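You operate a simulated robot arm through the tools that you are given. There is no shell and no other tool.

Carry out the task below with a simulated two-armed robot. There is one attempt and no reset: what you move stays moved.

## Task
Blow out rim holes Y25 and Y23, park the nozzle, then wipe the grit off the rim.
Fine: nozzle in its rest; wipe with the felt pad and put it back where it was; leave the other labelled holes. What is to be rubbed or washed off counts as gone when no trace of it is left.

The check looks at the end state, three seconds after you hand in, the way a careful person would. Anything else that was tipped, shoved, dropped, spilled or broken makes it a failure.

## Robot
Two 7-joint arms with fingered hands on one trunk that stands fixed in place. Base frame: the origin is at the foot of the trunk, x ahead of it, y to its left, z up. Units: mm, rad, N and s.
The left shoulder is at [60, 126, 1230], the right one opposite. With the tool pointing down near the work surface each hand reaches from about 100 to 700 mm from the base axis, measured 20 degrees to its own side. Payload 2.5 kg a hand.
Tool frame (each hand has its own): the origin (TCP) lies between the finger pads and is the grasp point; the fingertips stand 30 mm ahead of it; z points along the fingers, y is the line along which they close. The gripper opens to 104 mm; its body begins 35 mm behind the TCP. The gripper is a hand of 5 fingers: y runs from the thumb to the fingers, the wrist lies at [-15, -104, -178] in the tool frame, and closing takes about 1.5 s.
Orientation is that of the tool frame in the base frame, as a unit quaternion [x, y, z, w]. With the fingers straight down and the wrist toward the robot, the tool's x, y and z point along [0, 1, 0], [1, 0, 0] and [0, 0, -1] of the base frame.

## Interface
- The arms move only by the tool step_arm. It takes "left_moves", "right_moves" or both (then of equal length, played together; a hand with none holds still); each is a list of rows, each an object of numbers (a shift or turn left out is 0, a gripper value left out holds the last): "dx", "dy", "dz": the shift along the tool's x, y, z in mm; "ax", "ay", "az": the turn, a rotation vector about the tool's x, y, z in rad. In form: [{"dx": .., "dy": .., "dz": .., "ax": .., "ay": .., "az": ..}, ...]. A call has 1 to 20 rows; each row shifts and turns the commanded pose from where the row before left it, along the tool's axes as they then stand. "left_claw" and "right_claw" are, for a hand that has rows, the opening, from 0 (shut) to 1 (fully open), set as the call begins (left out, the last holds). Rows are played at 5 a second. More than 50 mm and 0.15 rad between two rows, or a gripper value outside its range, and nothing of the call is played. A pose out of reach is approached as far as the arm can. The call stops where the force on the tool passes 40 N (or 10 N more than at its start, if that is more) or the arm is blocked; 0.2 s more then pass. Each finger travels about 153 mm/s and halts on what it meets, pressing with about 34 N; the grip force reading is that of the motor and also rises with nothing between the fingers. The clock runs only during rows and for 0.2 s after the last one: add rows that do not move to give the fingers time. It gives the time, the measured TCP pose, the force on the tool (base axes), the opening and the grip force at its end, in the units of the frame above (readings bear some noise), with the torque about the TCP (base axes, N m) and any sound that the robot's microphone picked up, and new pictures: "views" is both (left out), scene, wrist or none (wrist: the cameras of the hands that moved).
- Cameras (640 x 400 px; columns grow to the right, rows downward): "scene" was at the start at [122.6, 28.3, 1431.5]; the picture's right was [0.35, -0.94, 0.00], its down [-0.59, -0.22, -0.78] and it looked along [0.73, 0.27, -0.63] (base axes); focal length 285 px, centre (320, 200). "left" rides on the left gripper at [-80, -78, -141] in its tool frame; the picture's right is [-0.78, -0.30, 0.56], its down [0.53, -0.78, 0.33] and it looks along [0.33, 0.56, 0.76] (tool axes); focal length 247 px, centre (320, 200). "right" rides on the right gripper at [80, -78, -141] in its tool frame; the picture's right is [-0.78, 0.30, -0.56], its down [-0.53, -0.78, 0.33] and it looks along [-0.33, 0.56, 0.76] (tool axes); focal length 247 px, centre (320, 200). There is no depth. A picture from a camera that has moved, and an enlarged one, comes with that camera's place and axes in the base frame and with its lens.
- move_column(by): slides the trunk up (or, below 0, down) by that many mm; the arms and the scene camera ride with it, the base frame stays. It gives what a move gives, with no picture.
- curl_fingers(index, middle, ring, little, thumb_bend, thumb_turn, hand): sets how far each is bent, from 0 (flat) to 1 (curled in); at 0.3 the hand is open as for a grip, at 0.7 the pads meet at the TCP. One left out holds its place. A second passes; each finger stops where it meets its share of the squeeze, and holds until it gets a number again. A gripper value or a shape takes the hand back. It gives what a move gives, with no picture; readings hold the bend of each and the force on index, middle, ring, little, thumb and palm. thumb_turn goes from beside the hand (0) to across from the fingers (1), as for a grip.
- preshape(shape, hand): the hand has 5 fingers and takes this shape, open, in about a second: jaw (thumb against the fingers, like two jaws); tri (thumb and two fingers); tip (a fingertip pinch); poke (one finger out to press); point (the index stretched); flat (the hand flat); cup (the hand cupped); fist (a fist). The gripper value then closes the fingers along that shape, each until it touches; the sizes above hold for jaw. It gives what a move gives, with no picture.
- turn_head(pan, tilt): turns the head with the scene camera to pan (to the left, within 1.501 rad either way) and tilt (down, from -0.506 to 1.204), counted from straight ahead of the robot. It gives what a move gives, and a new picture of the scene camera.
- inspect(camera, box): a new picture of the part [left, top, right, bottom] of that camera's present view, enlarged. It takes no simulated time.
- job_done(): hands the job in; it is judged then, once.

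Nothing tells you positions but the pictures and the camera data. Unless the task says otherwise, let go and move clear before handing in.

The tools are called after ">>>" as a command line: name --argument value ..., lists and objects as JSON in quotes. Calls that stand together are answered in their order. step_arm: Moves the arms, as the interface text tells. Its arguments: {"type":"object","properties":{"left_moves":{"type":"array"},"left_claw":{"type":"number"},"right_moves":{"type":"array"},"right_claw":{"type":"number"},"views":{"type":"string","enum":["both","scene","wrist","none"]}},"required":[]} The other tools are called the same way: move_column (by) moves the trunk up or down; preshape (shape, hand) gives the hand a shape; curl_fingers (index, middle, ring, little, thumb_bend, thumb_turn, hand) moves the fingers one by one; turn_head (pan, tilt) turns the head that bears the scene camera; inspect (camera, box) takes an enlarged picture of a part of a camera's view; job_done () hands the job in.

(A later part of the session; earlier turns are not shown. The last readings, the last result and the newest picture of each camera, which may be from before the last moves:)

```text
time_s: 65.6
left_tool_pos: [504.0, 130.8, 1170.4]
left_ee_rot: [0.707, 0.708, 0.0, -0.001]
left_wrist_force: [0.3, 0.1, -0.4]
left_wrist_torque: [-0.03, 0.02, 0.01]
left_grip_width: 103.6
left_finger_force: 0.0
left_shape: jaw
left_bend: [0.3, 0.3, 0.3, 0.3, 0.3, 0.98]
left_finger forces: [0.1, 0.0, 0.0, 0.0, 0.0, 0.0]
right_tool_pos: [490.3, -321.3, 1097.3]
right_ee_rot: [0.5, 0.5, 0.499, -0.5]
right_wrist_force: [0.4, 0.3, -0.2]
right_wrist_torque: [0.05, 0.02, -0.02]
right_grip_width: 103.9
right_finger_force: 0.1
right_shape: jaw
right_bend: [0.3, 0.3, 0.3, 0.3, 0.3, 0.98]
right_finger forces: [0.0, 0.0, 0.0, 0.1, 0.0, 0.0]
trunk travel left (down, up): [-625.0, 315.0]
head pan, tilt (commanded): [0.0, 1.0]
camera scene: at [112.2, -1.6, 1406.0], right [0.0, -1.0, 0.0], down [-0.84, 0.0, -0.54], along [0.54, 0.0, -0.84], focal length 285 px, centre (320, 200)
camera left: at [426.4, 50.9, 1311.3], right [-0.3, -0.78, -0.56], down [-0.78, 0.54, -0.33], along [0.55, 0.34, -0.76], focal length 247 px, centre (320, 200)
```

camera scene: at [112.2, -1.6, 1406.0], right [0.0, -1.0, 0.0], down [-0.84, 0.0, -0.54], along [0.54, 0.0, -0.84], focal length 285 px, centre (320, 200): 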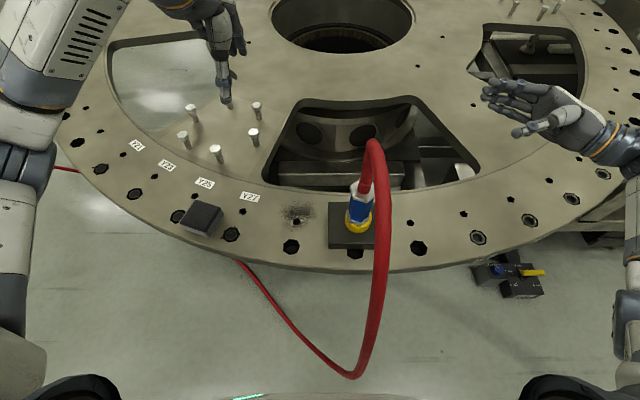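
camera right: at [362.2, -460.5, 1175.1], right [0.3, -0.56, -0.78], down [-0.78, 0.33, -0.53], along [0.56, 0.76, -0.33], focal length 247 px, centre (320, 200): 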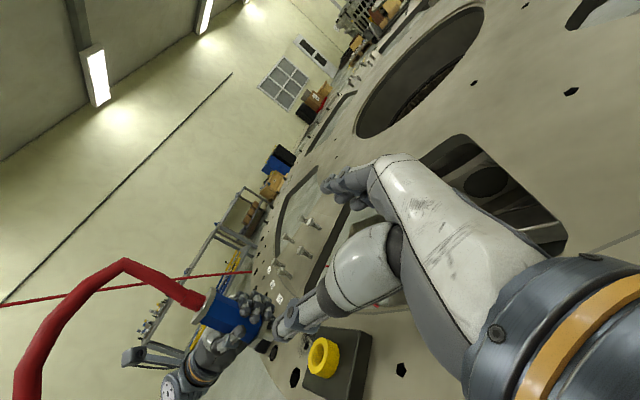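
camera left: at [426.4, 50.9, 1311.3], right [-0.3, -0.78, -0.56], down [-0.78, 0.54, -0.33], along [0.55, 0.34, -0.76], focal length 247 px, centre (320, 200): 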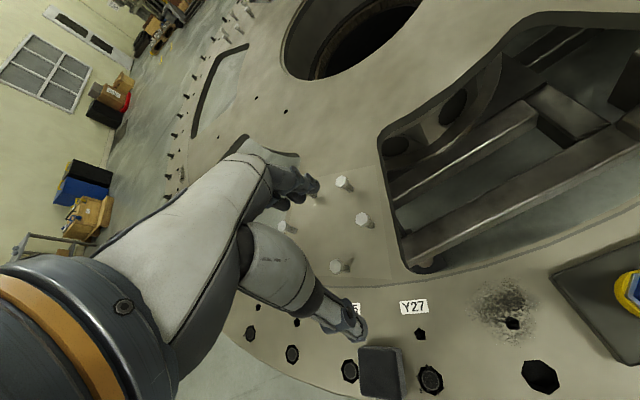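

>>> inspect --camera "scene" --box '[165, 185, 245, 250]'

>>> inspect --camera "scene" --box '[255, 185, 335, 250]'

>>> inspect --camera "left" --box '[320, 300, 480, 400]'

>>> inspect --camera "left" --box '[450, 260, 560, 340]'

```text
6.15 times, centred on (205, 218) of scene
camera zoom: at [112.2, -1.6, 1406.0], right [0.0, -1.0, 0.0], down [-0.84, 0.0, -0.54], along [0.54, 0.0, -0.84], focal length 1754 px, centre (1028, 92)
```

zoom: 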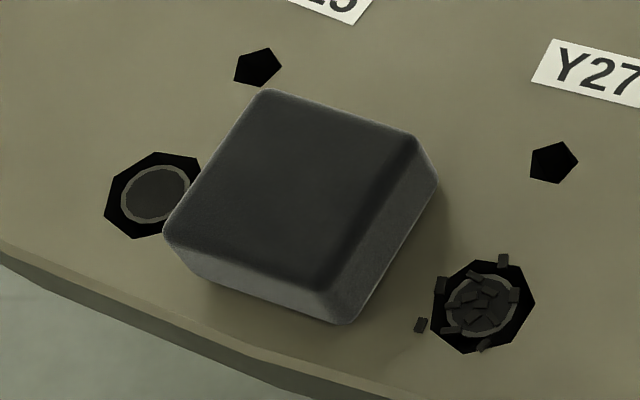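

```text
6.15 times, centred on (295, 218) of scene
camera zoom: at [112.2, -1.6, 1406.0], right [0.0, -1.0, 0.0], down [-0.84, 0.0, -0.54], along [0.54, 0.0, -0.84], focal length 1754 px, centre (474, 92)
```

zoom: 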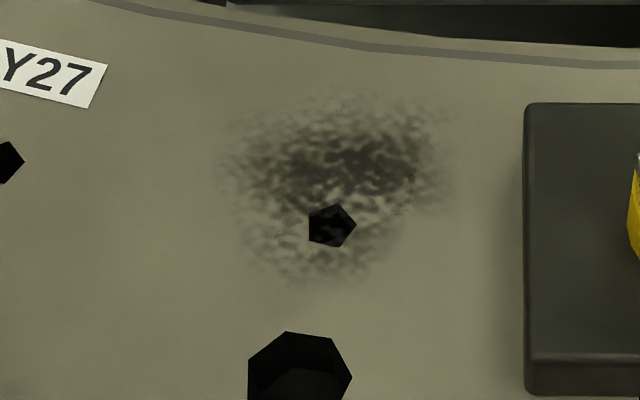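

```text
4.00 times, centred on (400, 350) of left
camera zoom: at [426.4, 50.9, 1311.3], right [-0.3, -0.78, -0.56], down [-0.78, 0.54, -0.33], along [0.55, 0.34, -0.76], focal length 988 px, centre (0, -400)
```

zoom: 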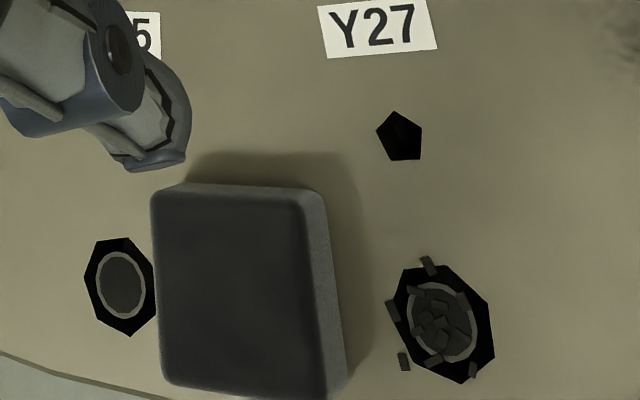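

```text
5.00 times, centred on (505, 300) of left
camera zoom: at [426.4, 50.9, 1311.3], right [-0.3, -0.78, -0.56], down [-0.78, 0.54, -0.33], along [0.55, 0.34, -0.76], focal length 1235 px, centre (-605, -300)
```

zoom: 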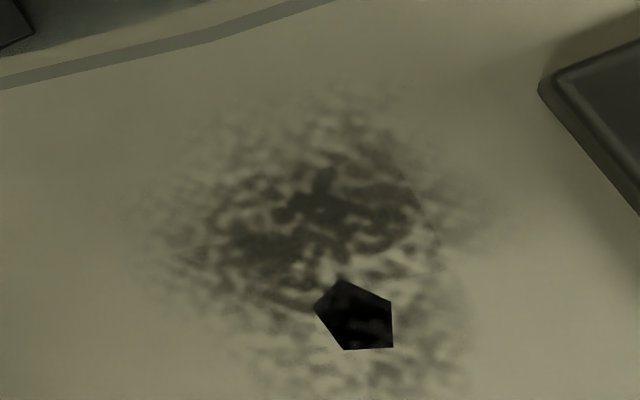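

The pad is about 65–70 mm square and 25 mm high, centred near (406, 250). It's rotated about 20° (aligned radially), with its edge some 6 mm from Y25. The grit spans roughly x 380–468, y 0–92. I'll bring the left hand, fingers down and yawed to match the pad, to above the pad.

>>> step_arm --left_moves '[{"dx": 24, "dy": -19.5}, {"dx": 24, "dy": -19.5}, {"dx": 24, "dy": -19.5}, {"dx": 24, "dy": -19.5}, {"dx": 23, "dy": -19.5}, {"az": 0.12}, {"az": 0.12}, {"az": 0.12}, {"dz": 40}, {"dz": 40}, {"dz": 40}, {"dz": 40}, {}]' --views "both"

>>> inspect --camera "scene" --box '[130, 140, 260, 250]'

>>> inspect --camera "right" --box '[200, 270, 320, 370]'

```text
time_s: 68.4
left_tool_pos: [405.8, 252.1, 1010.6]
left_ee_rot: [0.823, 0.568, 0.001, -0.001]
left_wrist_force: [0.4, 0.1, -0.5]
left_wrist_torque: [0.01, 0.02, -0.04]
left_grip_width: 103.7
left_finger_force: 0.0
left_shape: jaw
left_bend: [0.3, 0.3, 0.3, 0.3, 0.3, 0.98]
left_finger forces: [0.0, 0.0, 0.0, 0.0, 0.0, 0.0]
right_tool_pos: [490.8, -319.9, 1097.7]
right_ee_rot: [0.5, 0.5, 0.5, -0.5]
right_wrist_force: [0.0, 0.1, 0.3]
right_wrist_torque: [0.02, 0.04, -0.04]
right_grip_width: 103.5
right_finger_force: 0.1
right_shape: jaw
right_bend: [0.3, 0.3, 0.3, 0.3, 0.3, 0.98]
right_finger forces: [0.0, 0.0, 0.1, 0.0, 0.0, 0.0]
trunk travel left (down, up): [-625.0, 315.0]
head pan, tilt (commanded): [0.0, 1.0]
camera scene: at [111.7, -1.5, 1406.1], right [0.0, -1.0, 0.0], down [-0.84, 0.0, -0.54], along [0.54, 0.0, -0.84], focal length 285 px, centre (320, 200)
camera left: at [305.9, 204.3, 1150.3], right [-0.55, -0.62, -0.56], down [-0.54, 0.77, -0.33], along [0.64, 0.12, -0.76], focal length 247 px, centre (320, 200)
```

scene: 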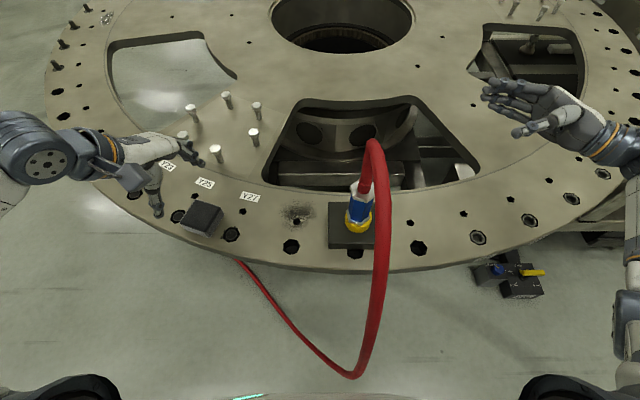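
left: 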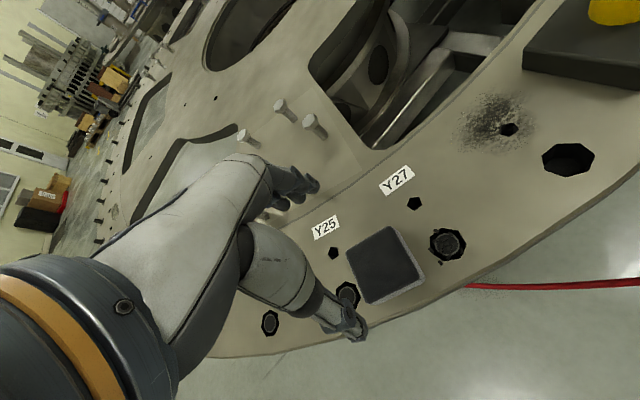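

```text
3.64 times, centred on (195, 195) of scene
camera zoom: at [111.7, -1.5, 1406.1], right [0.0, -1.0, 0.0], down [-0.84, 0.0, -0.54], along [0.54, 0.0, -0.84], focal length 1036 px, centre (774, 218)
```

zoom: 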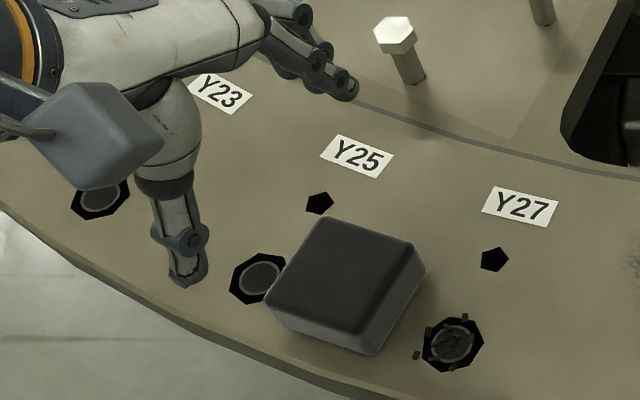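

```text
4.00 times, centred on (260, 320) of right
camera zoom: at [411.8, -460.8, 1176.7], right [0.3, -0.56, -0.78], down [-0.78, 0.33, -0.53], along [0.56, 0.76, -0.33], focal length 988 px, centre (560, -280)
```

zoom: 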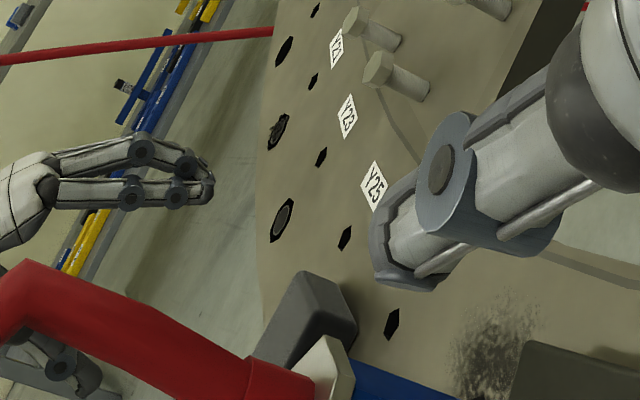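

>>> inspect --camera "left" --box '[320, 210, 450, 320]'

```text
3.64 times, centred on (385, 265) of left
camera zoom: at [305.9, 204.3, 1150.3], right [-0.55, -0.62, -0.56], down [-0.54, 0.77, -0.33], along [0.64, 0.12, -0.76], focal length 898 px, centre (84, -36)
```

zoom: 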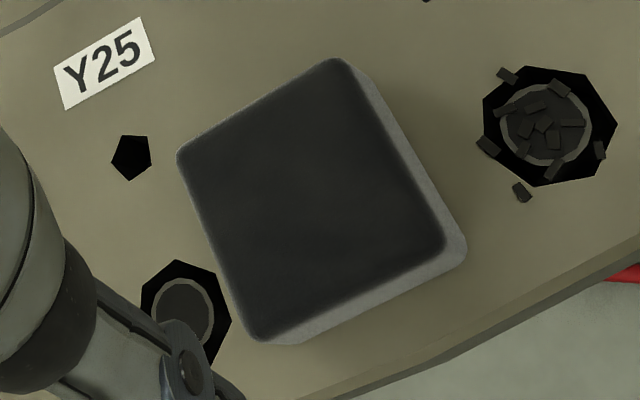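

>>> step_arm --left_moves '[{"dx": -1.5, "dz": 20, "az": -0.035}, {"dz": 25}, {"dz": 25}, {"dz": 15}, {}]' --views "wrist"

>>> inspect --camera "scene" --box '[140, 150, 260, 250]'

>>> inspect --camera "left" --box '[240, 150, 440, 350]'

```text
time_s: 69.6
left_tool_pos: [405.9, 247.9, 924.5]
left_ee_rot: [0.812, 0.584, 0.001, 0.0]
left_wrist_force: [0.2, 0.4, 0.5]
left_wrist_torque: [0.01, -0.03, -0.01]
left_grip_width: 103.7
left_finger_force: 0.0
left_shape: jaw
left_bend: [0.3, 0.3, 0.3, 0.3, 0.3, 0.98]
left_finger forces: [0.1, 0.1, 0.0, 0.0, 0.1, 0.0]
right_tool_pos: [489.7, -320.2, 1097.2]
right_ee_rot: [0.501, 0.5, 0.499, -0.5]
right_wrist_force: [-0.1, -0.5, 0.5]
right_wrist_torque: [-0.05, -0.02, -0.02]
right_grip_width: 103.8
right_finger_force: 0.2
right_shape: jaw
right_bend: [0.3, 0.3, 0.3, 0.3, 0.3, 0.98]
right_finger forces: [0.1, 0.1, 0.1, 0.0, 0.1, 0.1]
trunk travel left (down, up): [-625.0, 315.0]
head pan, tilt (commanded): [0.0, 1.0]
camera left: at [308.0, 198.0, 1065.2], right [-0.53, -0.64, -0.56], down [-0.57, 0.76, -0.33], along [0.63, 0.14, -0.76], focal length 247 px, centre (320, 200)
```

left: 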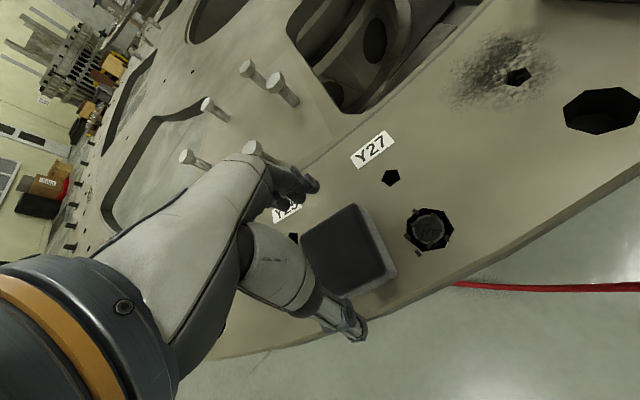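

```text
4.00 times, centred on (200, 200) of scene
camera zoom: at [111.7, -1.4, 1406.1], right [0.0, -1.0, 0.0], down [-0.84, 0.0, -0.54], along [0.54, 0.0, -0.84], focal length 1140 px, centre (800, 200)
```

zoom: 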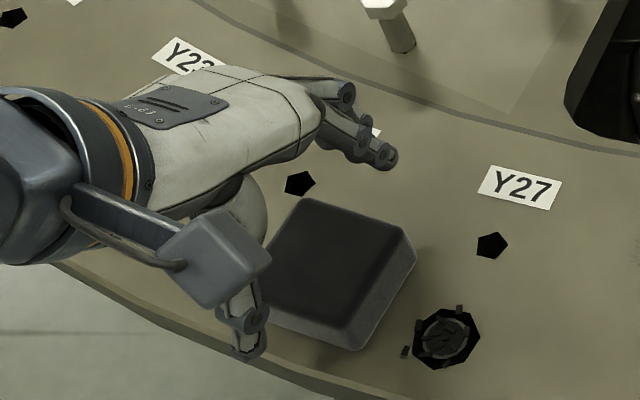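

```text
2.00 times, centred on (340, 250) of left
camera zoom: at [308.0, 198.0, 1065.2], right [-0.53, -0.64, -0.56], down [-0.57, 0.76, -0.33], along [0.63, 0.14, -0.76], focal length 494 px, centre (280, 100)
```

zoom: 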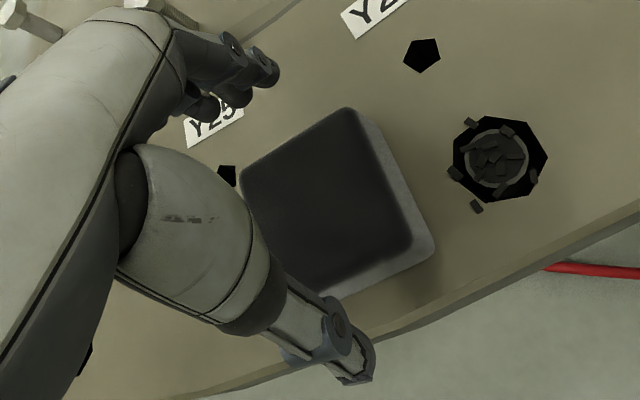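

The pad is centred between thumb and fingers. I'll lower further in small steps until the fingertips are just above the plate.

>>> step_arm --left_moves '[{"dz": 7}, {"dz": 7}, {"dz": 6}, {}]' --views "none"

>>> inspect --camera "scene" --box '[150, 150, 260, 250]'

>>> inspect --camera "left" --box '[240, 150, 440, 350]'

```text
time_s: 70.6
left_tool_pos: [405.9, 248.1, 905.1]
left_ee_rot: [0.812, 0.584, 0.0, 0.0]
left_wrist_force: [0.2, 0.6, 0.3]
left_wrist_torque: [0.03, 0.03, 0.0]
left_grip_width: 103.8
left_finger_force: 0.0
left_shape: jaw
left_bend: [0.3, 0.3, 0.3, 0.3, 0.3, 0.98]
left_finger forces: [0.0, 0.0, 0.0, 0.0, 0.0, 0.1]
right_tool_pos: [489.9, -321.1, 1096.7]
right_ee_rot: [-0.5, -0.5, -0.499, 0.501]
right_wrist_force: [-0.2, 0.8, 0.2]
right_wrist_torque: [0.03, -0.03, 0.0]
right_grip_width: 103.7
right_finger_force: 0.1
right_shape: jaw
right_bend: [0.3, 0.3, 0.3, 0.3, 0.3, 0.98]
right_finger forces: [0.1, 0.0, 0.0, 0.0, 0.1, 0.0]
trunk travel left (down, up): [-625.0, 315.0]
head pan, tilt (commanded): [0.0, 1.0]
```

```text
4.00 times, centred on (205, 200) of scene
camera zoom: at [111.8, -1.4, 1406.1], right [0.0, -1.0, 0.0], down [-0.84, 0.0, -0.54], along [0.54, 0.0, -0.84], focal length 1140 px, centre (780, 200)
```

zoom: 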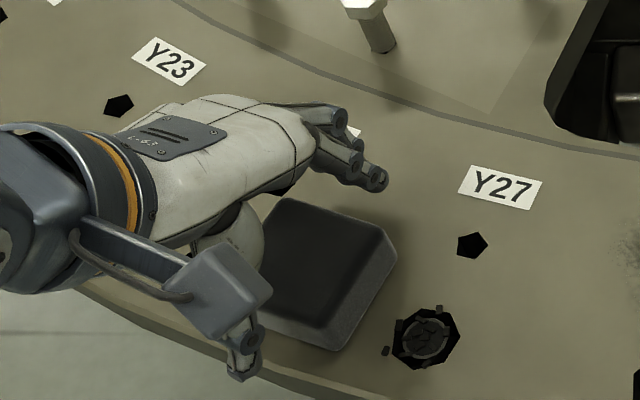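

```text
2.00 times, centred on (340, 250) of left
camera zoom: at [306.6, 197.8, 1045.2], right [-0.53, -0.64, -0.56], down [-0.57, 0.76, -0.33], along [0.63, 0.14, -0.76], focal length 494 px, centre (280, 100)
```

zoom: 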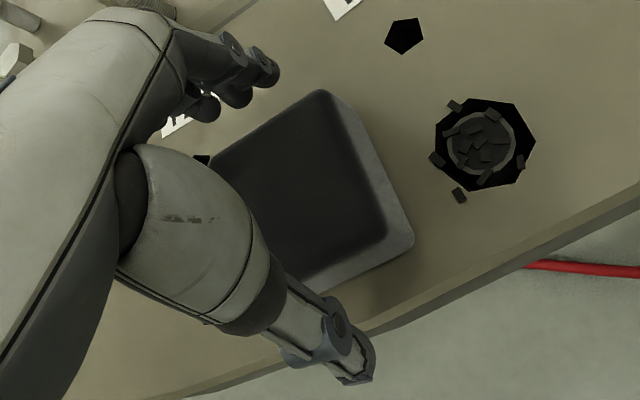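

>>> step_arm --left_moves '[{"dz": 4}, {"dz": 4}, {}]' --views "none"

>>> inspect --camera "scene" --box '[180, 170, 250, 240]'

>>> inspect --camera "right" --box '[200, 290, 300, 380]'

```text
time_s: 71.4
left_tool_pos: [405.0, 249.3, 897.5]
left_ee_rot: [0.812, 0.584, 0.0, 0.0]
left_wrist_force: [0.1, 0.5, 0.2]
left_wrist_torque: [0.01, 0.01, 0.01]
left_grip_width: 103.7
left_finger_force: 0.1
left_shape: jaw
left_bend: [0.3, 0.3, 0.3, 0.3, 0.3, 0.98]
left_finger forces: [0.0, 0.0, 0.0, 0.1, 0.1, 0.1]
right_tool_pos: [490.2, -319.7, 1096.6]
right_ee_rot: [-0.5, -0.5, -0.5, 0.5]
right_wrist_force: [-1.0, -0.6, 0.3]
right_wrist_torque: [0.01, 0.0, 0.01]
right_grip_width: 103.8
right_finger_force: 0.0
right_shape: jaw
right_bend: [0.3, 0.3, 0.3, 0.3, 0.3, 0.98]
right_finger forces: [0.0, 0.1, 0.0, 0.1, 0.0, 0.1]
trunk travel left (down, up): [-625.0, 315.0]
head pan, tilt (commanded): [0.0, 1.0]
```

```text
5.71 times, centred on (215, 205) of scene
camera zoom: at [111.8, -1.4, 1406.1], right [0.0, -1.0, 0.0], down [-0.84, 0.0, -0.54], along [0.54, 0.0, -0.84], focal length 1628 px, centre (920, 171)
```

zoom: 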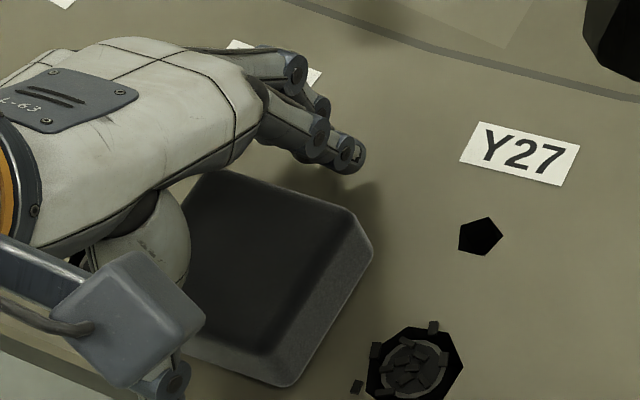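

```text
4.44 times, centred on (250, 335) of right
camera zoom: at [411.8, -460.7, 1176.7], right [0.3, -0.56, -0.78], down [-0.78, 0.33, -0.53], along [0.56, 0.76, -0.33], focal length 1098 px, centre (631, -400)
```

zoom: 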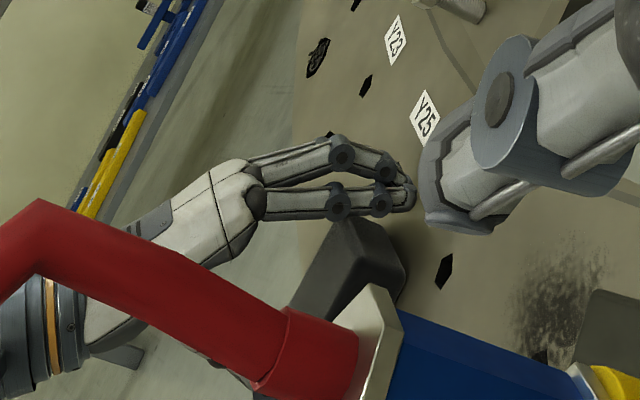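

The fingertips are about level with the lower part of the pad. I'll close on it.

>>> step_arm --left_moves '[{}, {}, {}, {}, {}, {}, {}, {}, {}]' --left_claw 0 --views "none"

>>> inspect --camera "scene" --box '[150, 160, 260, 250]'

>>> inspect --camera "right" --box '[200, 290, 300, 380]'

>>> inspect --camera "left" --box '[240, 150, 440, 350]'

```text
time_s: 73.4
left_tool_pos: [405.3, 247.8, 895.2]
left_ee_rot: [0.812, 0.584, 0.001, 0.0]
left_wrist_force: [0.5, -0.2, -0.7]
left_wrist_torque: [0.04, 0.01, -0.01]
left_grip_width: 59.1
left_finger_force: 34.5
left_shape: jaw
left_bend: [0.74, 0.41, 0.38, 0.42, 0.67, 0.99]
left_finger forces: [17.2, 9.3, 3.9, 0.1, 30.4, 0.0]
right_tool_pos: [490.3, -320.8, 1097.9]
right_ee_rot: [0.499, 0.501, 0.5, -0.5]
right_wrist_force: [0.0, -0.2, 0.0]
right_wrist_torque: [-0.03, 0.0, -0.03]
right_grip_width: 103.7
right_finger_force: 0.1
right_shape: jaw
right_bend: [0.3, 0.3, 0.3, 0.3, 0.3, 0.98]
right_finger forces: [0.0, 0.1, 0.1, 0.1, 0.0, 0.0]
trunk travel left (down, up): [-625.0, 315.0]
head pan, tilt (commanded): [0.0, 1.0]
```

```text
4.44 times, centred on (205, 205) of scene
camera zoom: at [111.8, -1.4, 1406.1], right [0.0, -1.0, 0.0], down [-0.84, 0.0, -0.54], along [0.54, 0.0, -0.84], focal length 1266 px, centre (831, 178)
```

zoom: 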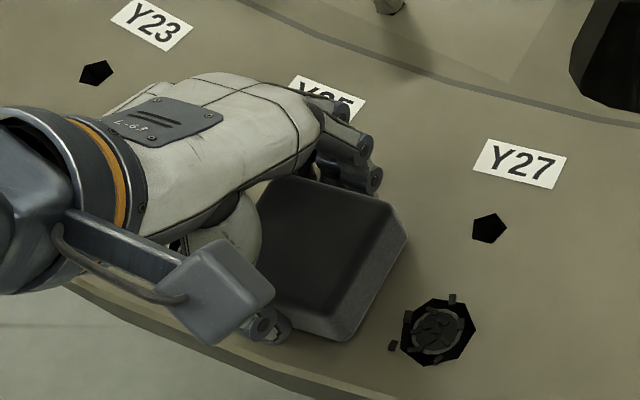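

```text
4.44 times, centred on (250, 335) of right
camera zoom: at [411.8, -460.7, 1176.7], right [0.3, -0.56, -0.78], down [-0.78, 0.33, -0.53], along [0.56, 0.76, -0.33], focal length 1098 px, centre (631, -400)
```

zoom: 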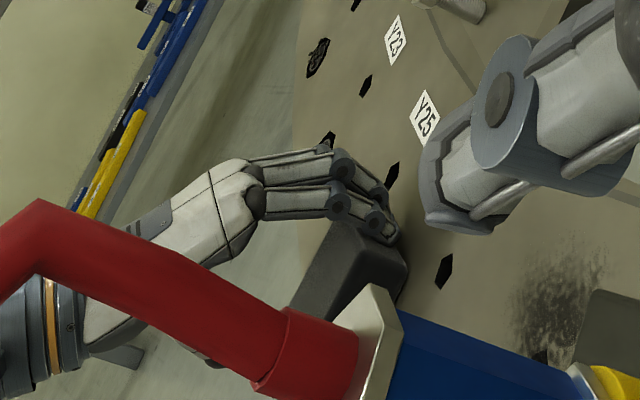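

```text
2.00 times, centred on (340, 250) of left
camera zoom: at [305.9, 198.2, 1037.4], right [-0.53, -0.64, -0.56], down [-0.57, 0.76, -0.33], along [0.63, 0.14, -0.76], focal length 494 px, centre (280, 100)
```

zoom: 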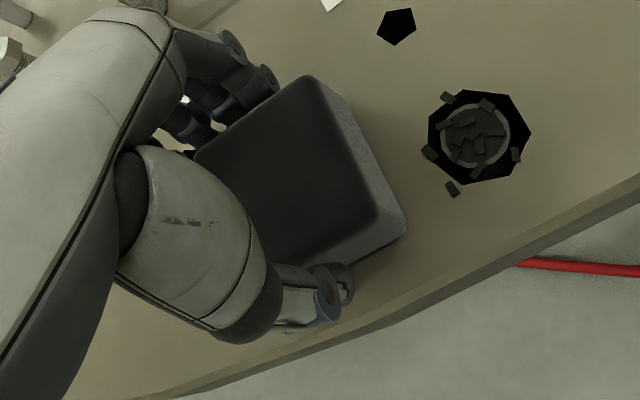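

The pad is gripped (thumb 30 N, fingers 17/9/4 N). I'll lift it 30 mm and check that it comes up level.

>>> step_arm --left_moves '[{"dz": -6}, {"dz": -8}, {"dz": -8}, {"dz": -8}, {"dz": -10}, {}]' --views "none"

>>> inspect --camera "scene" --box '[150, 160, 260, 250]'

>>> inspect --camera "right" --box '[200, 290, 300, 380]'

>>> inspect --camera "left" --box '[240, 150, 440, 350]'

```text
time_s: 74.8
left_tool_pos: [404.5, 247.0, 937.1]
left_ee_rot: [0.812, 0.583, 0.0, 0.0]
left_wrist_force: [-0.1, 0.3, 0.0]
left_wrist_torque: [0.0, -0.04, 0.0]
left_grip_width: 58.5
left_finger_force: 34.7
left_shape: jaw
left_bend: [0.74, 0.41, 0.38, 0.42, 0.67, 0.99]
left_finger forces: [17.2, 9.2, 3.9, 0.1, 30.4, 0.0]
right_tool_pos: [488.9, -321.2, 1098.4]
right_ee_rot: [0.5, 0.5, 0.5, -0.499]
right_wrist_force: [-0.1, -0.2, 0.8]
right_wrist_torque: [0.0, -0.02, -0.01]
right_grip_width: 103.5
right_finger_force: 0.0
right_shape: jaw
right_bend: [0.3, 0.3, 0.3, 0.3, 0.3, 0.98]
right_finger forces: [0.0, 0.0, 0.1, 0.1, 0.1, 0.0]
trunk travel left (down, up): [-625.0, 315.0]
head pan, tilt (commanded): [0.0, 1.0]
```

```text
4.44 times, centred on (205, 205) of scene
camera zoom: at [111.8, -1.4, 1406.1], right [0.0, -1.0, 0.0], down [-0.84, 0.0, -0.54], along [0.54, 0.0, -0.84], focal length 1266 px, centre (831, 178)
```

zoom: 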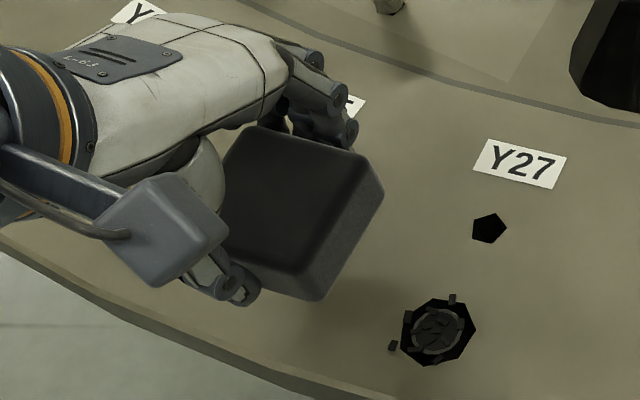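

```text
4.44 times, centred on (250, 335) of right
camera zoom: at [411.8, -460.7, 1176.6], right [0.3, -0.56, -0.78], down [-0.78, 0.33, -0.53], along [0.56, 0.76, -0.33], focal length 1098 px, centre (631, -400)
```

zoom: 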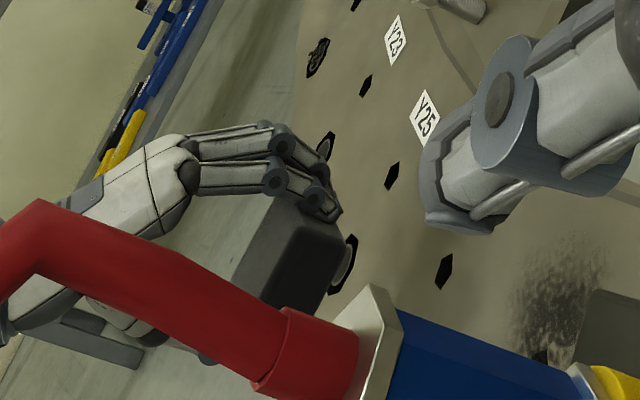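

```text
2.00 times, centred on (340, 250) of left
camera zoom: at [305.5, 197.1, 1077.7], right [-0.53, -0.64, -0.56], down [-0.57, 0.75, -0.33], along [0.63, 0.14, -0.76], focal length 494 px, centre (280, 100)
```

zoom: 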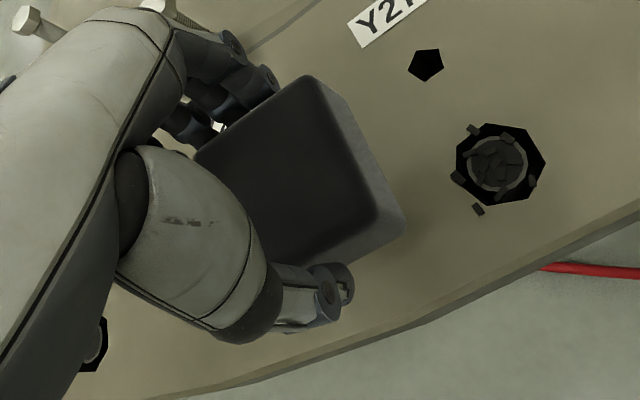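

The pad lifted cleanly and level. I'll carry it, still raised, to above the grit's left half with the same yaw. That keeps my wrist camera away from the hose arch. I'll also check the inner ledge height there.

>>> step_arm --left_moves '[{"dx": -32, "dy": 14}, {"dx": -32, "dy": 14}, {"dx": -32, "dy": 14}, {"dx": -32, "dy": 14}, {"dx": -30, "dy": 14}, {}]' --views "both"

>>> inspect --camera "scene" --box '[230, 140, 370, 260]'

>>> inspect --camera "right" --box '[220, 290, 380, 400]'

```text
time_s: 76.2
left_tool_pos: [420.0, 75.2, 935.5]
left_ee_rot: [0.812, 0.583, 0.0, 0.0]
left_wrist_force: [0.7, -0.2, -0.7]
left_wrist_torque: [-0.02, -0.03, 0.0]
left_grip_width: 58.5
left_finger_force: 34.0
left_shape: jaw
left_bend: [0.74, 0.41, 0.38, 0.42, 0.67, 0.99]
left_finger forces: [17.3, 9.3, 4.0, 0.1, 30.5, 0.0]
right_tool_pos: [490.2, -320.5, 1096.9]
right_ee_rot: [-0.5, -0.5, -0.5, 0.5]
right_wrist_force: [-0.2, 0.0, -1.2]
right_wrist_torque: [-0.04, 0.0, 0.0]
right_grip_width: 103.9
right_finger_force: 0.1
right_shape: jaw
right_bend: [0.3, 0.3, 0.3, 0.3, 0.3, 0.98]
right_finger forces: [0.0, 0.0, 0.0, 0.1, 0.0, 0.1]
trunk travel left (down, up): [-625.0, 315.0]
head pan, tilt (commanded): [0.0, 1.0]
camera scene: at [111.8, -1.3, 1406.1], right [0.0, -1.0, 0.0], down [-0.84, 0.0, -0.54], along [0.54, 0.0, -0.84], focal length 285 px, centre (320, 200)
camera left: at [320.5, 24.2, 1077.1], right [-0.53, -0.64, -0.56], down [-0.57, 0.75, -0.33], along [0.63, 0.14, -0.76], focal length 247 px, centre (320, 200)
```

scene: 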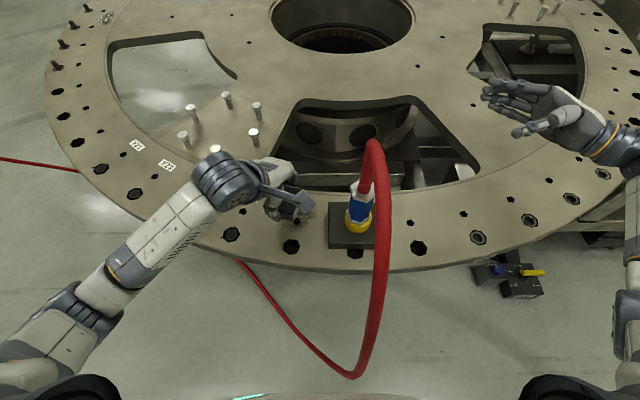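
left: 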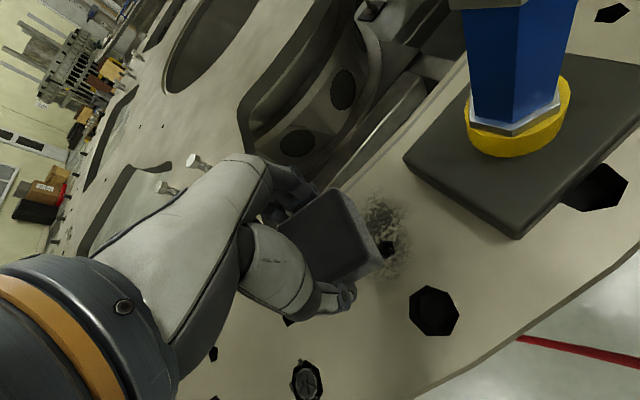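

```text
3.33 times, centred on (300, 200) of scene
camera zoom: at [111.8, -1.3, 1406.1], right [0.0, -1.0, 0.0], down [-0.84, 0.0, -0.54], along [0.54, 0.0, -0.84], focal length 950 px, centre (387, 200)
```

zoom: 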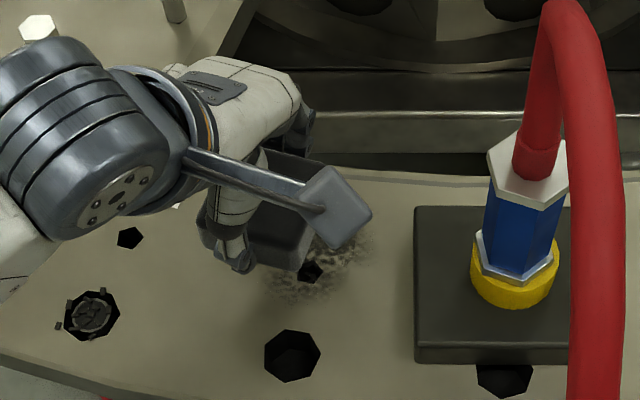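

```text
3.64 times, centred on (300, 345) of right
camera zoom: at [411.8, -460.7, 1176.7], right [0.3, -0.56, -0.78], down [-0.78, 0.33, -0.53], along [0.56, 0.76, -0.33], focal length 898 px, centre (393, -327)
```

zoom: 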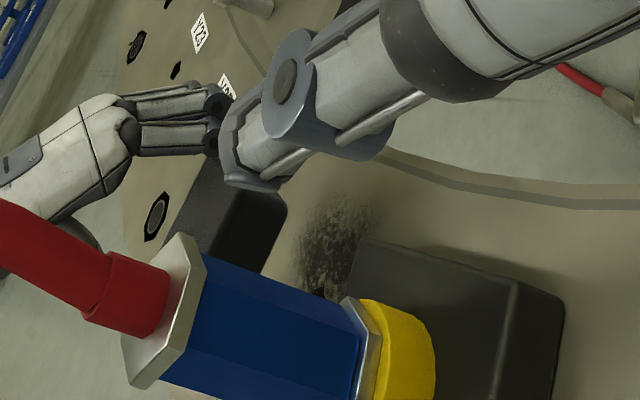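

>>> inspect --camera "left" --box '[330, 90, 470, 290]'

>>> inspect --camera "right" --box '[300, 310, 400, 370]'

>>> inspect --camera "scene" --box '[290, 170, 350, 200]'

```text
2.00 times, centred on (400, 190) of left
camera zoom: at [320.5, 24.2, 1077.1], right [-0.53, -0.64, -0.56], down [-0.57, 0.75, -0.33], along [0.63, 0.14, -0.76], focal length 494 px, centre (160, 220)
```

zoom: 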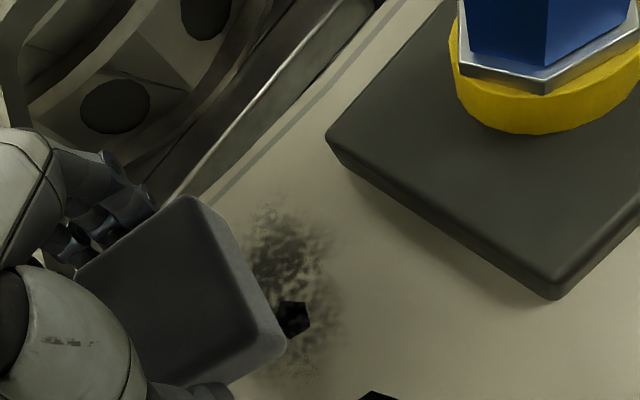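

```text
6.40 times, centred on (350, 340) of right
camera zoom: at [411.8, -460.7, 1176.7], right [0.3, -0.56, -0.78], down [-0.78, 0.33, -0.53], along [0.56, 0.76, -0.33], focal length 1581 px, centre (128, -696)
```

zoom: 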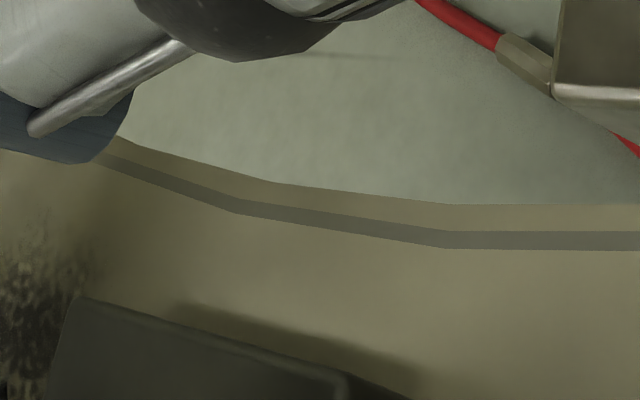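

```text
10.67 times, centred on (320, 185) of scene
camera zoom: at [111.8, -1.3, 1406.1], right [0.0, -1.0, 0.0], down [-0.84, 0.0, -0.54], along [0.54, 0.0, -0.84], focal length 3040 px, centre (320, 360)
```

zoom: 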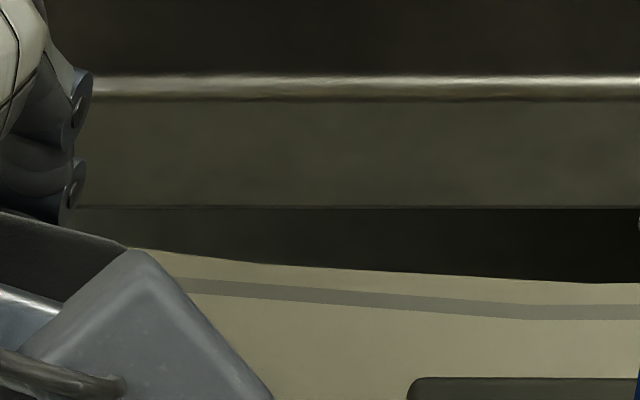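

The ledge line is flat or steps down, so the fingers are safe there. I'll lower the pad onto the left part of the grit with light pressure.

>>> step_arm --left_moves '[{"dz": 15}, {"dz": 12}, {"dz": 6}, {"dz": 3}, {"dz": 2}, {"dz": 2}, {}]' --views "none"

>>> inspect --camera "right" --box '[220, 290, 380, 400]'

>>> inspect --camera "left" --box '[240, 100, 470, 320]'

```text
time_s: 77.8
left_tool_pos: [420.7, 77.6, 896.9]
left_ee_rot: [0.812, 0.584, 0.0, 0.0]
left_wrist_force: [0.3, 0.0, 0.0]
left_wrist_torque: [0.02, 0.03, -0.01]
left_grip_width: 58.8
left_finger_force: 33.9
left_shape: jaw
left_bend: [0.74, 0.41, 0.38, 0.42, 0.67, 0.99]
left_finger forces: [17.4, 9.3, 4.0, 0.0, 30.5, 0.0]
right_tool_pos: [488.6, -321.5, 1097.5]
right_ee_rot: [0.501, 0.5, 0.5, -0.5]
right_wrist_force: [0.5, -0.1, 0.3]
right_wrist_torque: [0.0, 0.0, -0.01]
right_grip_width: 103.5
right_finger_force: 0.2
right_shape: jaw
right_bend: [0.3, 0.3, 0.3, 0.3, 0.3, 0.98]
right_finger forces: [0.0, 0.0, 0.0, 0.1, 0.0, 0.1]
trunk travel left (down, up): [-625.0, 315.0]
head pan, tilt (commanded): [0.0, 1.0]
```

```text
3.64 times, centred on (300, 345) of right
camera zoom: at [411.8, -460.7, 1176.7], right [0.3, -0.56, -0.78], down [-0.78, 0.33, -0.53], along [0.56, 0.76, -0.33], focal length 898 px, centre (393, -327)
```

zoom: 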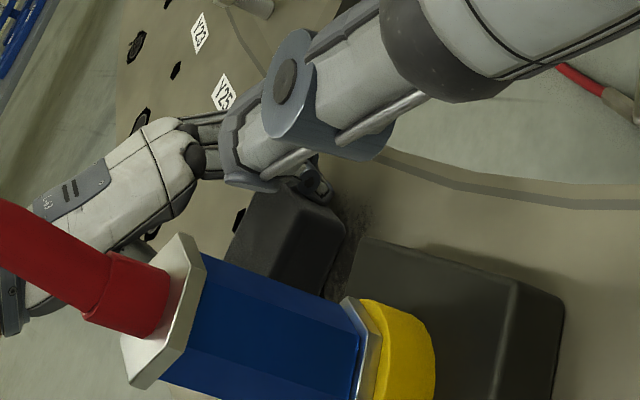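

```text
1.82 times, centred on (355, 210) of left
camera zoom: at [321.8, 25.9, 1037.1], right [-0.53, -0.64, -0.56], down [-0.57, 0.75, -0.33], along [0.63, 0.14, -0.76], focal length 449 px, centre (256, 182)
```

zoom: 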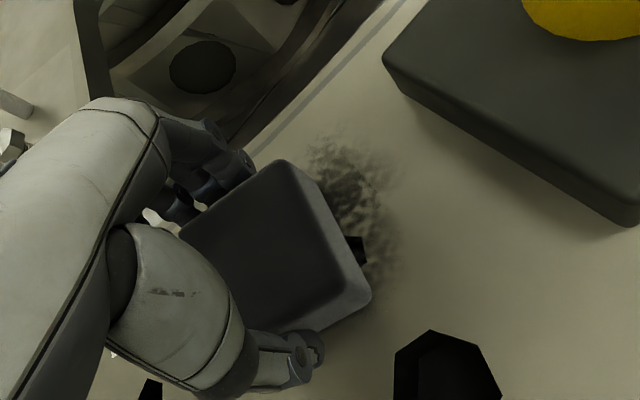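

>>> step_arm --left_moves '[{"dz": 1}, {"dz": 1}, {}]' --views "none"

```text
time_s: 78.6
left_tool_pos: [421.4, 75.9, 896.5]
left_ee_rot: [0.812, 0.583, 0.002, 0.002]
left_wrist_force: [0.4, -0.4, 10.9]
left_wrist_torque: [0.06, 0.02, -0.01]
left_grip_width: 58.8
left_finger_force: 33.3
left_shape: jaw
left_bend: [0.74, 0.41, 0.38, 0.42, 0.67, 0.99]
left_finger forces: [17.5, 9.8, 4.2, 0.1, 31.9, 0.1]
right_tool_pos: [488.1, -320.6, 1099.5]
right_ee_rot: [0.5, 0.5, 0.5, -0.5]
right_wrist_force: [-0.4, -0.4, 0.2]
right_wrist_torque: [0.01, 0.0, 0.0]
right_grip_width: 103.5
right_finger_force: 0.1
right_shape: jaw
right_bend: [0.3, 0.3, 0.3, 0.3, 0.3, 0.98]
right_finger forces: [0.0, 0.1, 0.1, 0.0, 0.1, 0.0]
trunk travel left (down, up): [-625.0, 315.0]
head pan, tilt (commanded): [0.0, 1.0]
```

The pad is in contact at about 11 N. I'll wipe in overlapping strokes along the pad's axes, staying short of the rest block.

>>> step_arm --left_moves '[{"dy": -6}, {"dx": -14}, {"dx": -14}, {"dx": -13}, {"dy": 10}, {"dx": 14}, {"dx": 14}, {"dx": 14}, {"dx": 4}, {"dy": 10}, {"dx": -14}, {"dx": -14}, {"dx": -14}, {"dx": -4}, {"dy": 10}, {"dx": 14}, {"dx": 14}, {"dx": 14}, {}]' --views "both"

>>> inspect --camera "left" --box '[240, 100, 470, 320]'

>>> inspect --camera "scene" --box '[230, 160, 370, 260]'

```text
time_s: 82.6
left_tool_pos: [444.1, 70.5, 896.4]
left_ee_rot: [0.812, 0.584, 0.0, 0.0]
left_wrist_force: [-1.5, -4.3, 8.2]
left_wrist_torque: [-0.06, 0.02, 0.01]
left_grip_width: 58.4
left_finger_force: 34.4
left_shape: jaw
left_bend: [0.74, 0.42, 0.4, 0.42, 0.68, 0.97]
left_finger forces: [19.4, 8.8, 4.2, 0.0, 32.1, 0.0]
right_tool_pos: [487.9, -321.1, 1097.7]
right_ee_rot: [0.5, 0.5, 0.499, -0.5]
right_wrist_force: [0.3, 0.5, 0.4]
right_wrist_torque: [-0.02, 0.02, -0.02]
right_grip_width: 103.7
right_finger_force: 0.0
right_shape: jaw
right_bend: [0.3, 0.3, 0.3, 0.3, 0.3, 0.98]
right_finger forces: [0.0, 0.1, 0.0, 0.1, 0.0, 0.0]
trunk travel left (down, up): [-625.0, 315.0]
head pan, tilt (commanded): [0.0, 1.0]
camera scene: at [111.0, -2.0, 1406.1], right [0.0, -1.0, 0.0], down [-0.84, 0.0, -0.54], along [0.54, 0.0, -0.84], focal length 285 px, centre (320, 200)
camera left: at [344.7, 19.3, 1035.9], right [-0.53, -0.64, -0.56], down [-0.57, 0.76, -0.33], along [0.63, 0.14, -0.76], focal length 247 px, centre (320, 200)
```

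scene: 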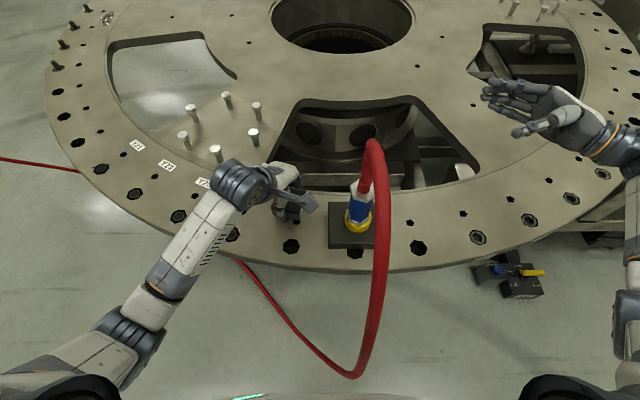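
left: 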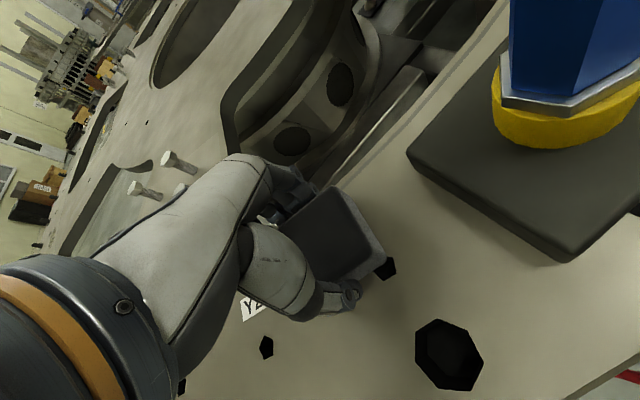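

```text
1.82 times, centred on (355, 210) of left
camera zoom: at [344.7, 19.3, 1035.9], right [-0.53, -0.64, -0.56], down [-0.57, 0.76, -0.33], along [0.63, 0.14, -0.76], focal length 449 px, centre (256, 182)
```

zoom: 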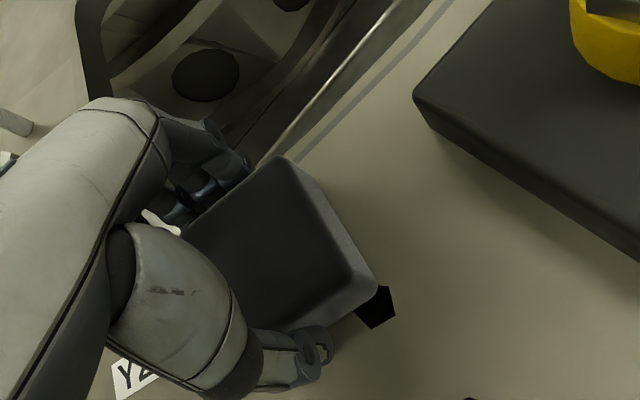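

```text
4.00 times, centred on (300, 210) of scene
camera zoom: at [111.0, -2.0, 1406.1], right [0.0, -1.0, 0.0], down [-0.84, 0.0, -0.54], along [0.54, 0.0, -0.84], focal length 1140 px, centre (400, 160)
```

zoom: 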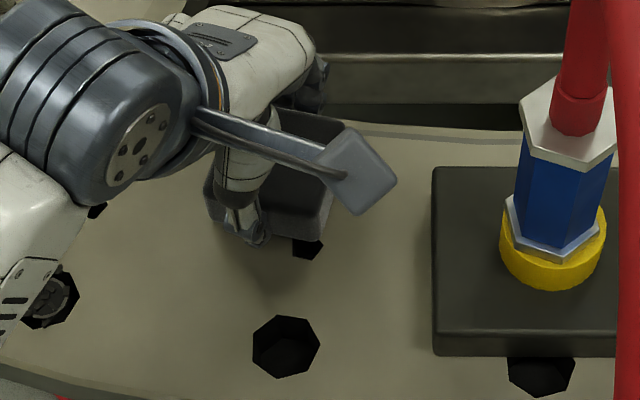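

Visible grit is gone outside the pad. I'll do one more cross-wise pass over the whole area before lifting to inspect.

>>> step_arm --left_moves '[{"dx": 6}, {"dy": -14}, {"dy": -14}, {"dy": -8}, {"dx": -16}, {"dy": 14}, {"dy": 14}, {"dy": 9}, {"dx": -16}, {"dy": -14}, {"dy": -14}, {"dy": -9}, {"dx": -14}, {"dy": 14}, {"dy": 14}, {"dy": 6}, {"dx": 15}, {"dx": 15}, {}]' --views "none"

>>> step_arm --left_moves '[{"dz": -8}, {"dz": -12}, {"dz": -20}, {"dz": -20}, {"dx": 30, "dz": -10}, {"dx": 30}, {"dx": 30}, {}]' --views "both"

>>> inspect --camera "scene" --box '[250, 170, 340, 250]'

>>> inspect --camera "right" --box '[240, 310, 380, 400]'

```text
time_s: 86.6
left_tool_pos: [438.5, 61.1, 895.0]
left_ee_rot: [0.812, 0.584, 0.0, 0.0]
left_wrist_force: [-1.9, -3.7, 7.9]
left_wrist_torque: [-0.06, 0.02, -0.03]
left_grip_width: 58.1
left_finger_force: 33.9
left_shape: jaw
left_bend: [0.74, 0.42, 0.41, 0.42, 0.68, 0.97]
left_finger forces: [18.8, 8.5, 4.1, 0.0, 32.5, 0.0]
right_tool_pos: [489.3, -321.4, 1098.0]
right_ee_rot: [-0.499, -0.5, -0.5, 0.501]
right_wrist_force: [0.1, -1.0, -0.6]
right_wrist_torque: [0.01, 0.0, -0.01]
right_grip_width: 103.7
right_finger_force: 0.0
right_shape: jaw
right_bend: [0.3, 0.3, 0.3, 0.3, 0.3, 0.98]
right_finger forces: [0.0, 0.1, 0.1, 0.1, 0.1, 0.0]
trunk travel left (down, up): [-625.0, 315.0]
head pan, tilt (commanded): [0.0, 1.0]
```

```text
time_s: 88.4
left_tool_pos: [467.3, 145.4, 966.0]
left_ee_rot: [0.812, 0.584, -0.001, 0.0]
left_wrist_force: [0.5, 0.1, -0.8]
left_wrist_torque: [0.01, 0.04, -0.02]
left_grip_width: 57.9
left_finger_force: 34.4
left_shape: jaw
left_bend: [0.74, 0.42, 0.41, 0.42, 0.68, 0.97]
left_finger forces: [18.5, 8.7, 4.7, 0.0, 32.1, 0.0]
right_tool_pos: [489.9, -320.7, 1098.3]
right_ee_rot: [0.5, 0.5, 0.5, -0.5]
right_wrist_force: [0.1, -0.9, 0.0]
right_wrist_torque: [-0.01, -0.01, -0.03]
right_grip_width: 103.9
right_finger_force: 0.1
right_shape: jaw
right_bend: [0.3, 0.3, 0.3, 0.3, 0.3, 0.98]
right_finger forces: [0.1, 0.1, 0.0, 0.1, 0.1, 0.0]
trunk travel left (down, up): [-625.0, 315.0]
head pan, tilt (commanded): [0.0, 1.0]
camera scene: at [111.8, -1.5, 1406.1], right [0.0, -1.0, 0.0], down [-0.84, 0.0, -0.54], along [0.54, 0.0, -0.84], focal length 285 px, centre (320, 200)
camera left: at [368.0, 94.0, 1106.0], right [-0.53, -0.64, -0.56], down [-0.57, 0.76, -0.33], along [0.63, 0.14, -0.76], focal length 247 px, centre (320, 200)
```

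scene: 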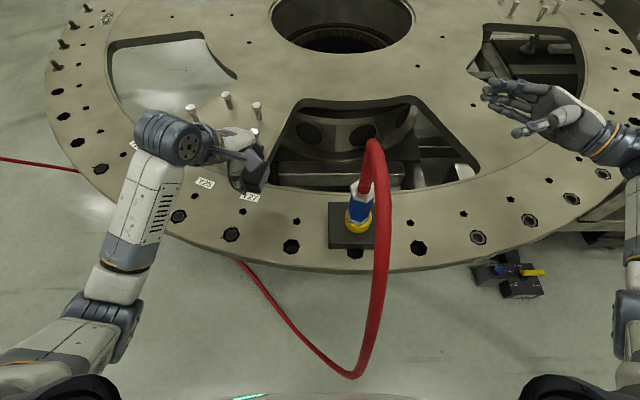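
left: 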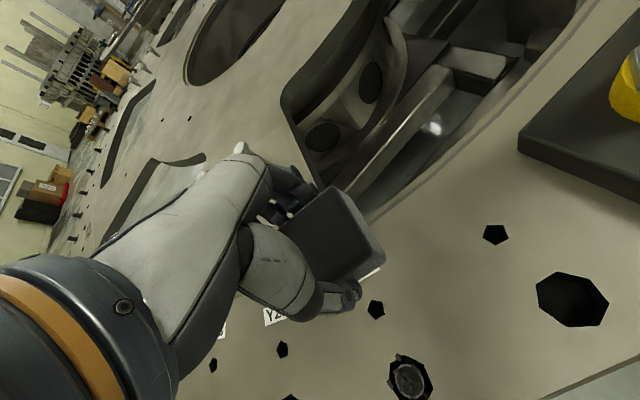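

```text
5.00 times, centred on (295, 210) of scene
camera zoom: at [111.8, -1.5, 1406.1], right [0.0, -1.0, 0.0], down [-0.84, 0.0, -0.54], along [0.54, 0.0, -0.84], focal length 1425 px, centre (445, 150)
```

zoom: 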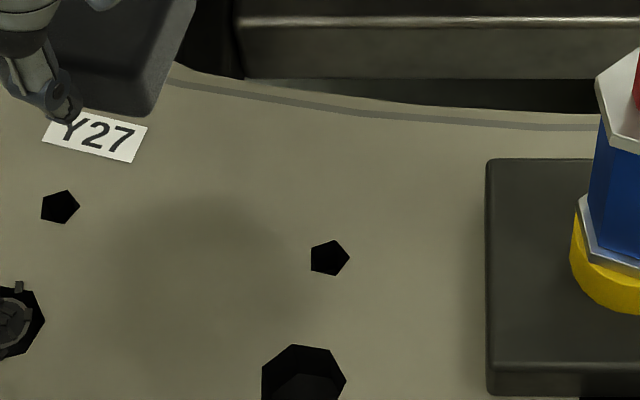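

```text
4.44 times, centred on (310, 355) of right
camera zoom: at [411.8, -460.8, 1176.6], right [0.3, -0.56, -0.78], down [-0.78, 0.33, -0.53], along [0.56, 0.76, -0.33], focal length 1098 px, centre (364, -489)
```

zoom: 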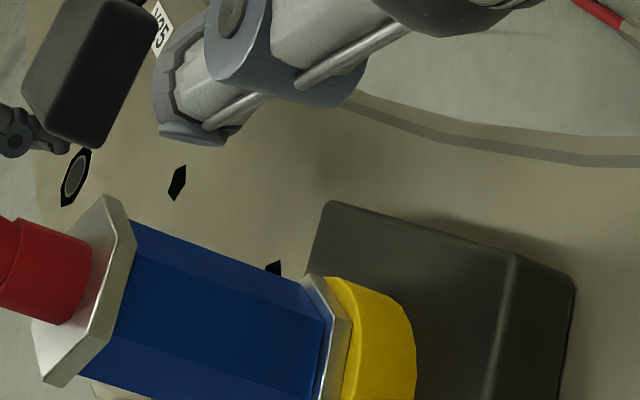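

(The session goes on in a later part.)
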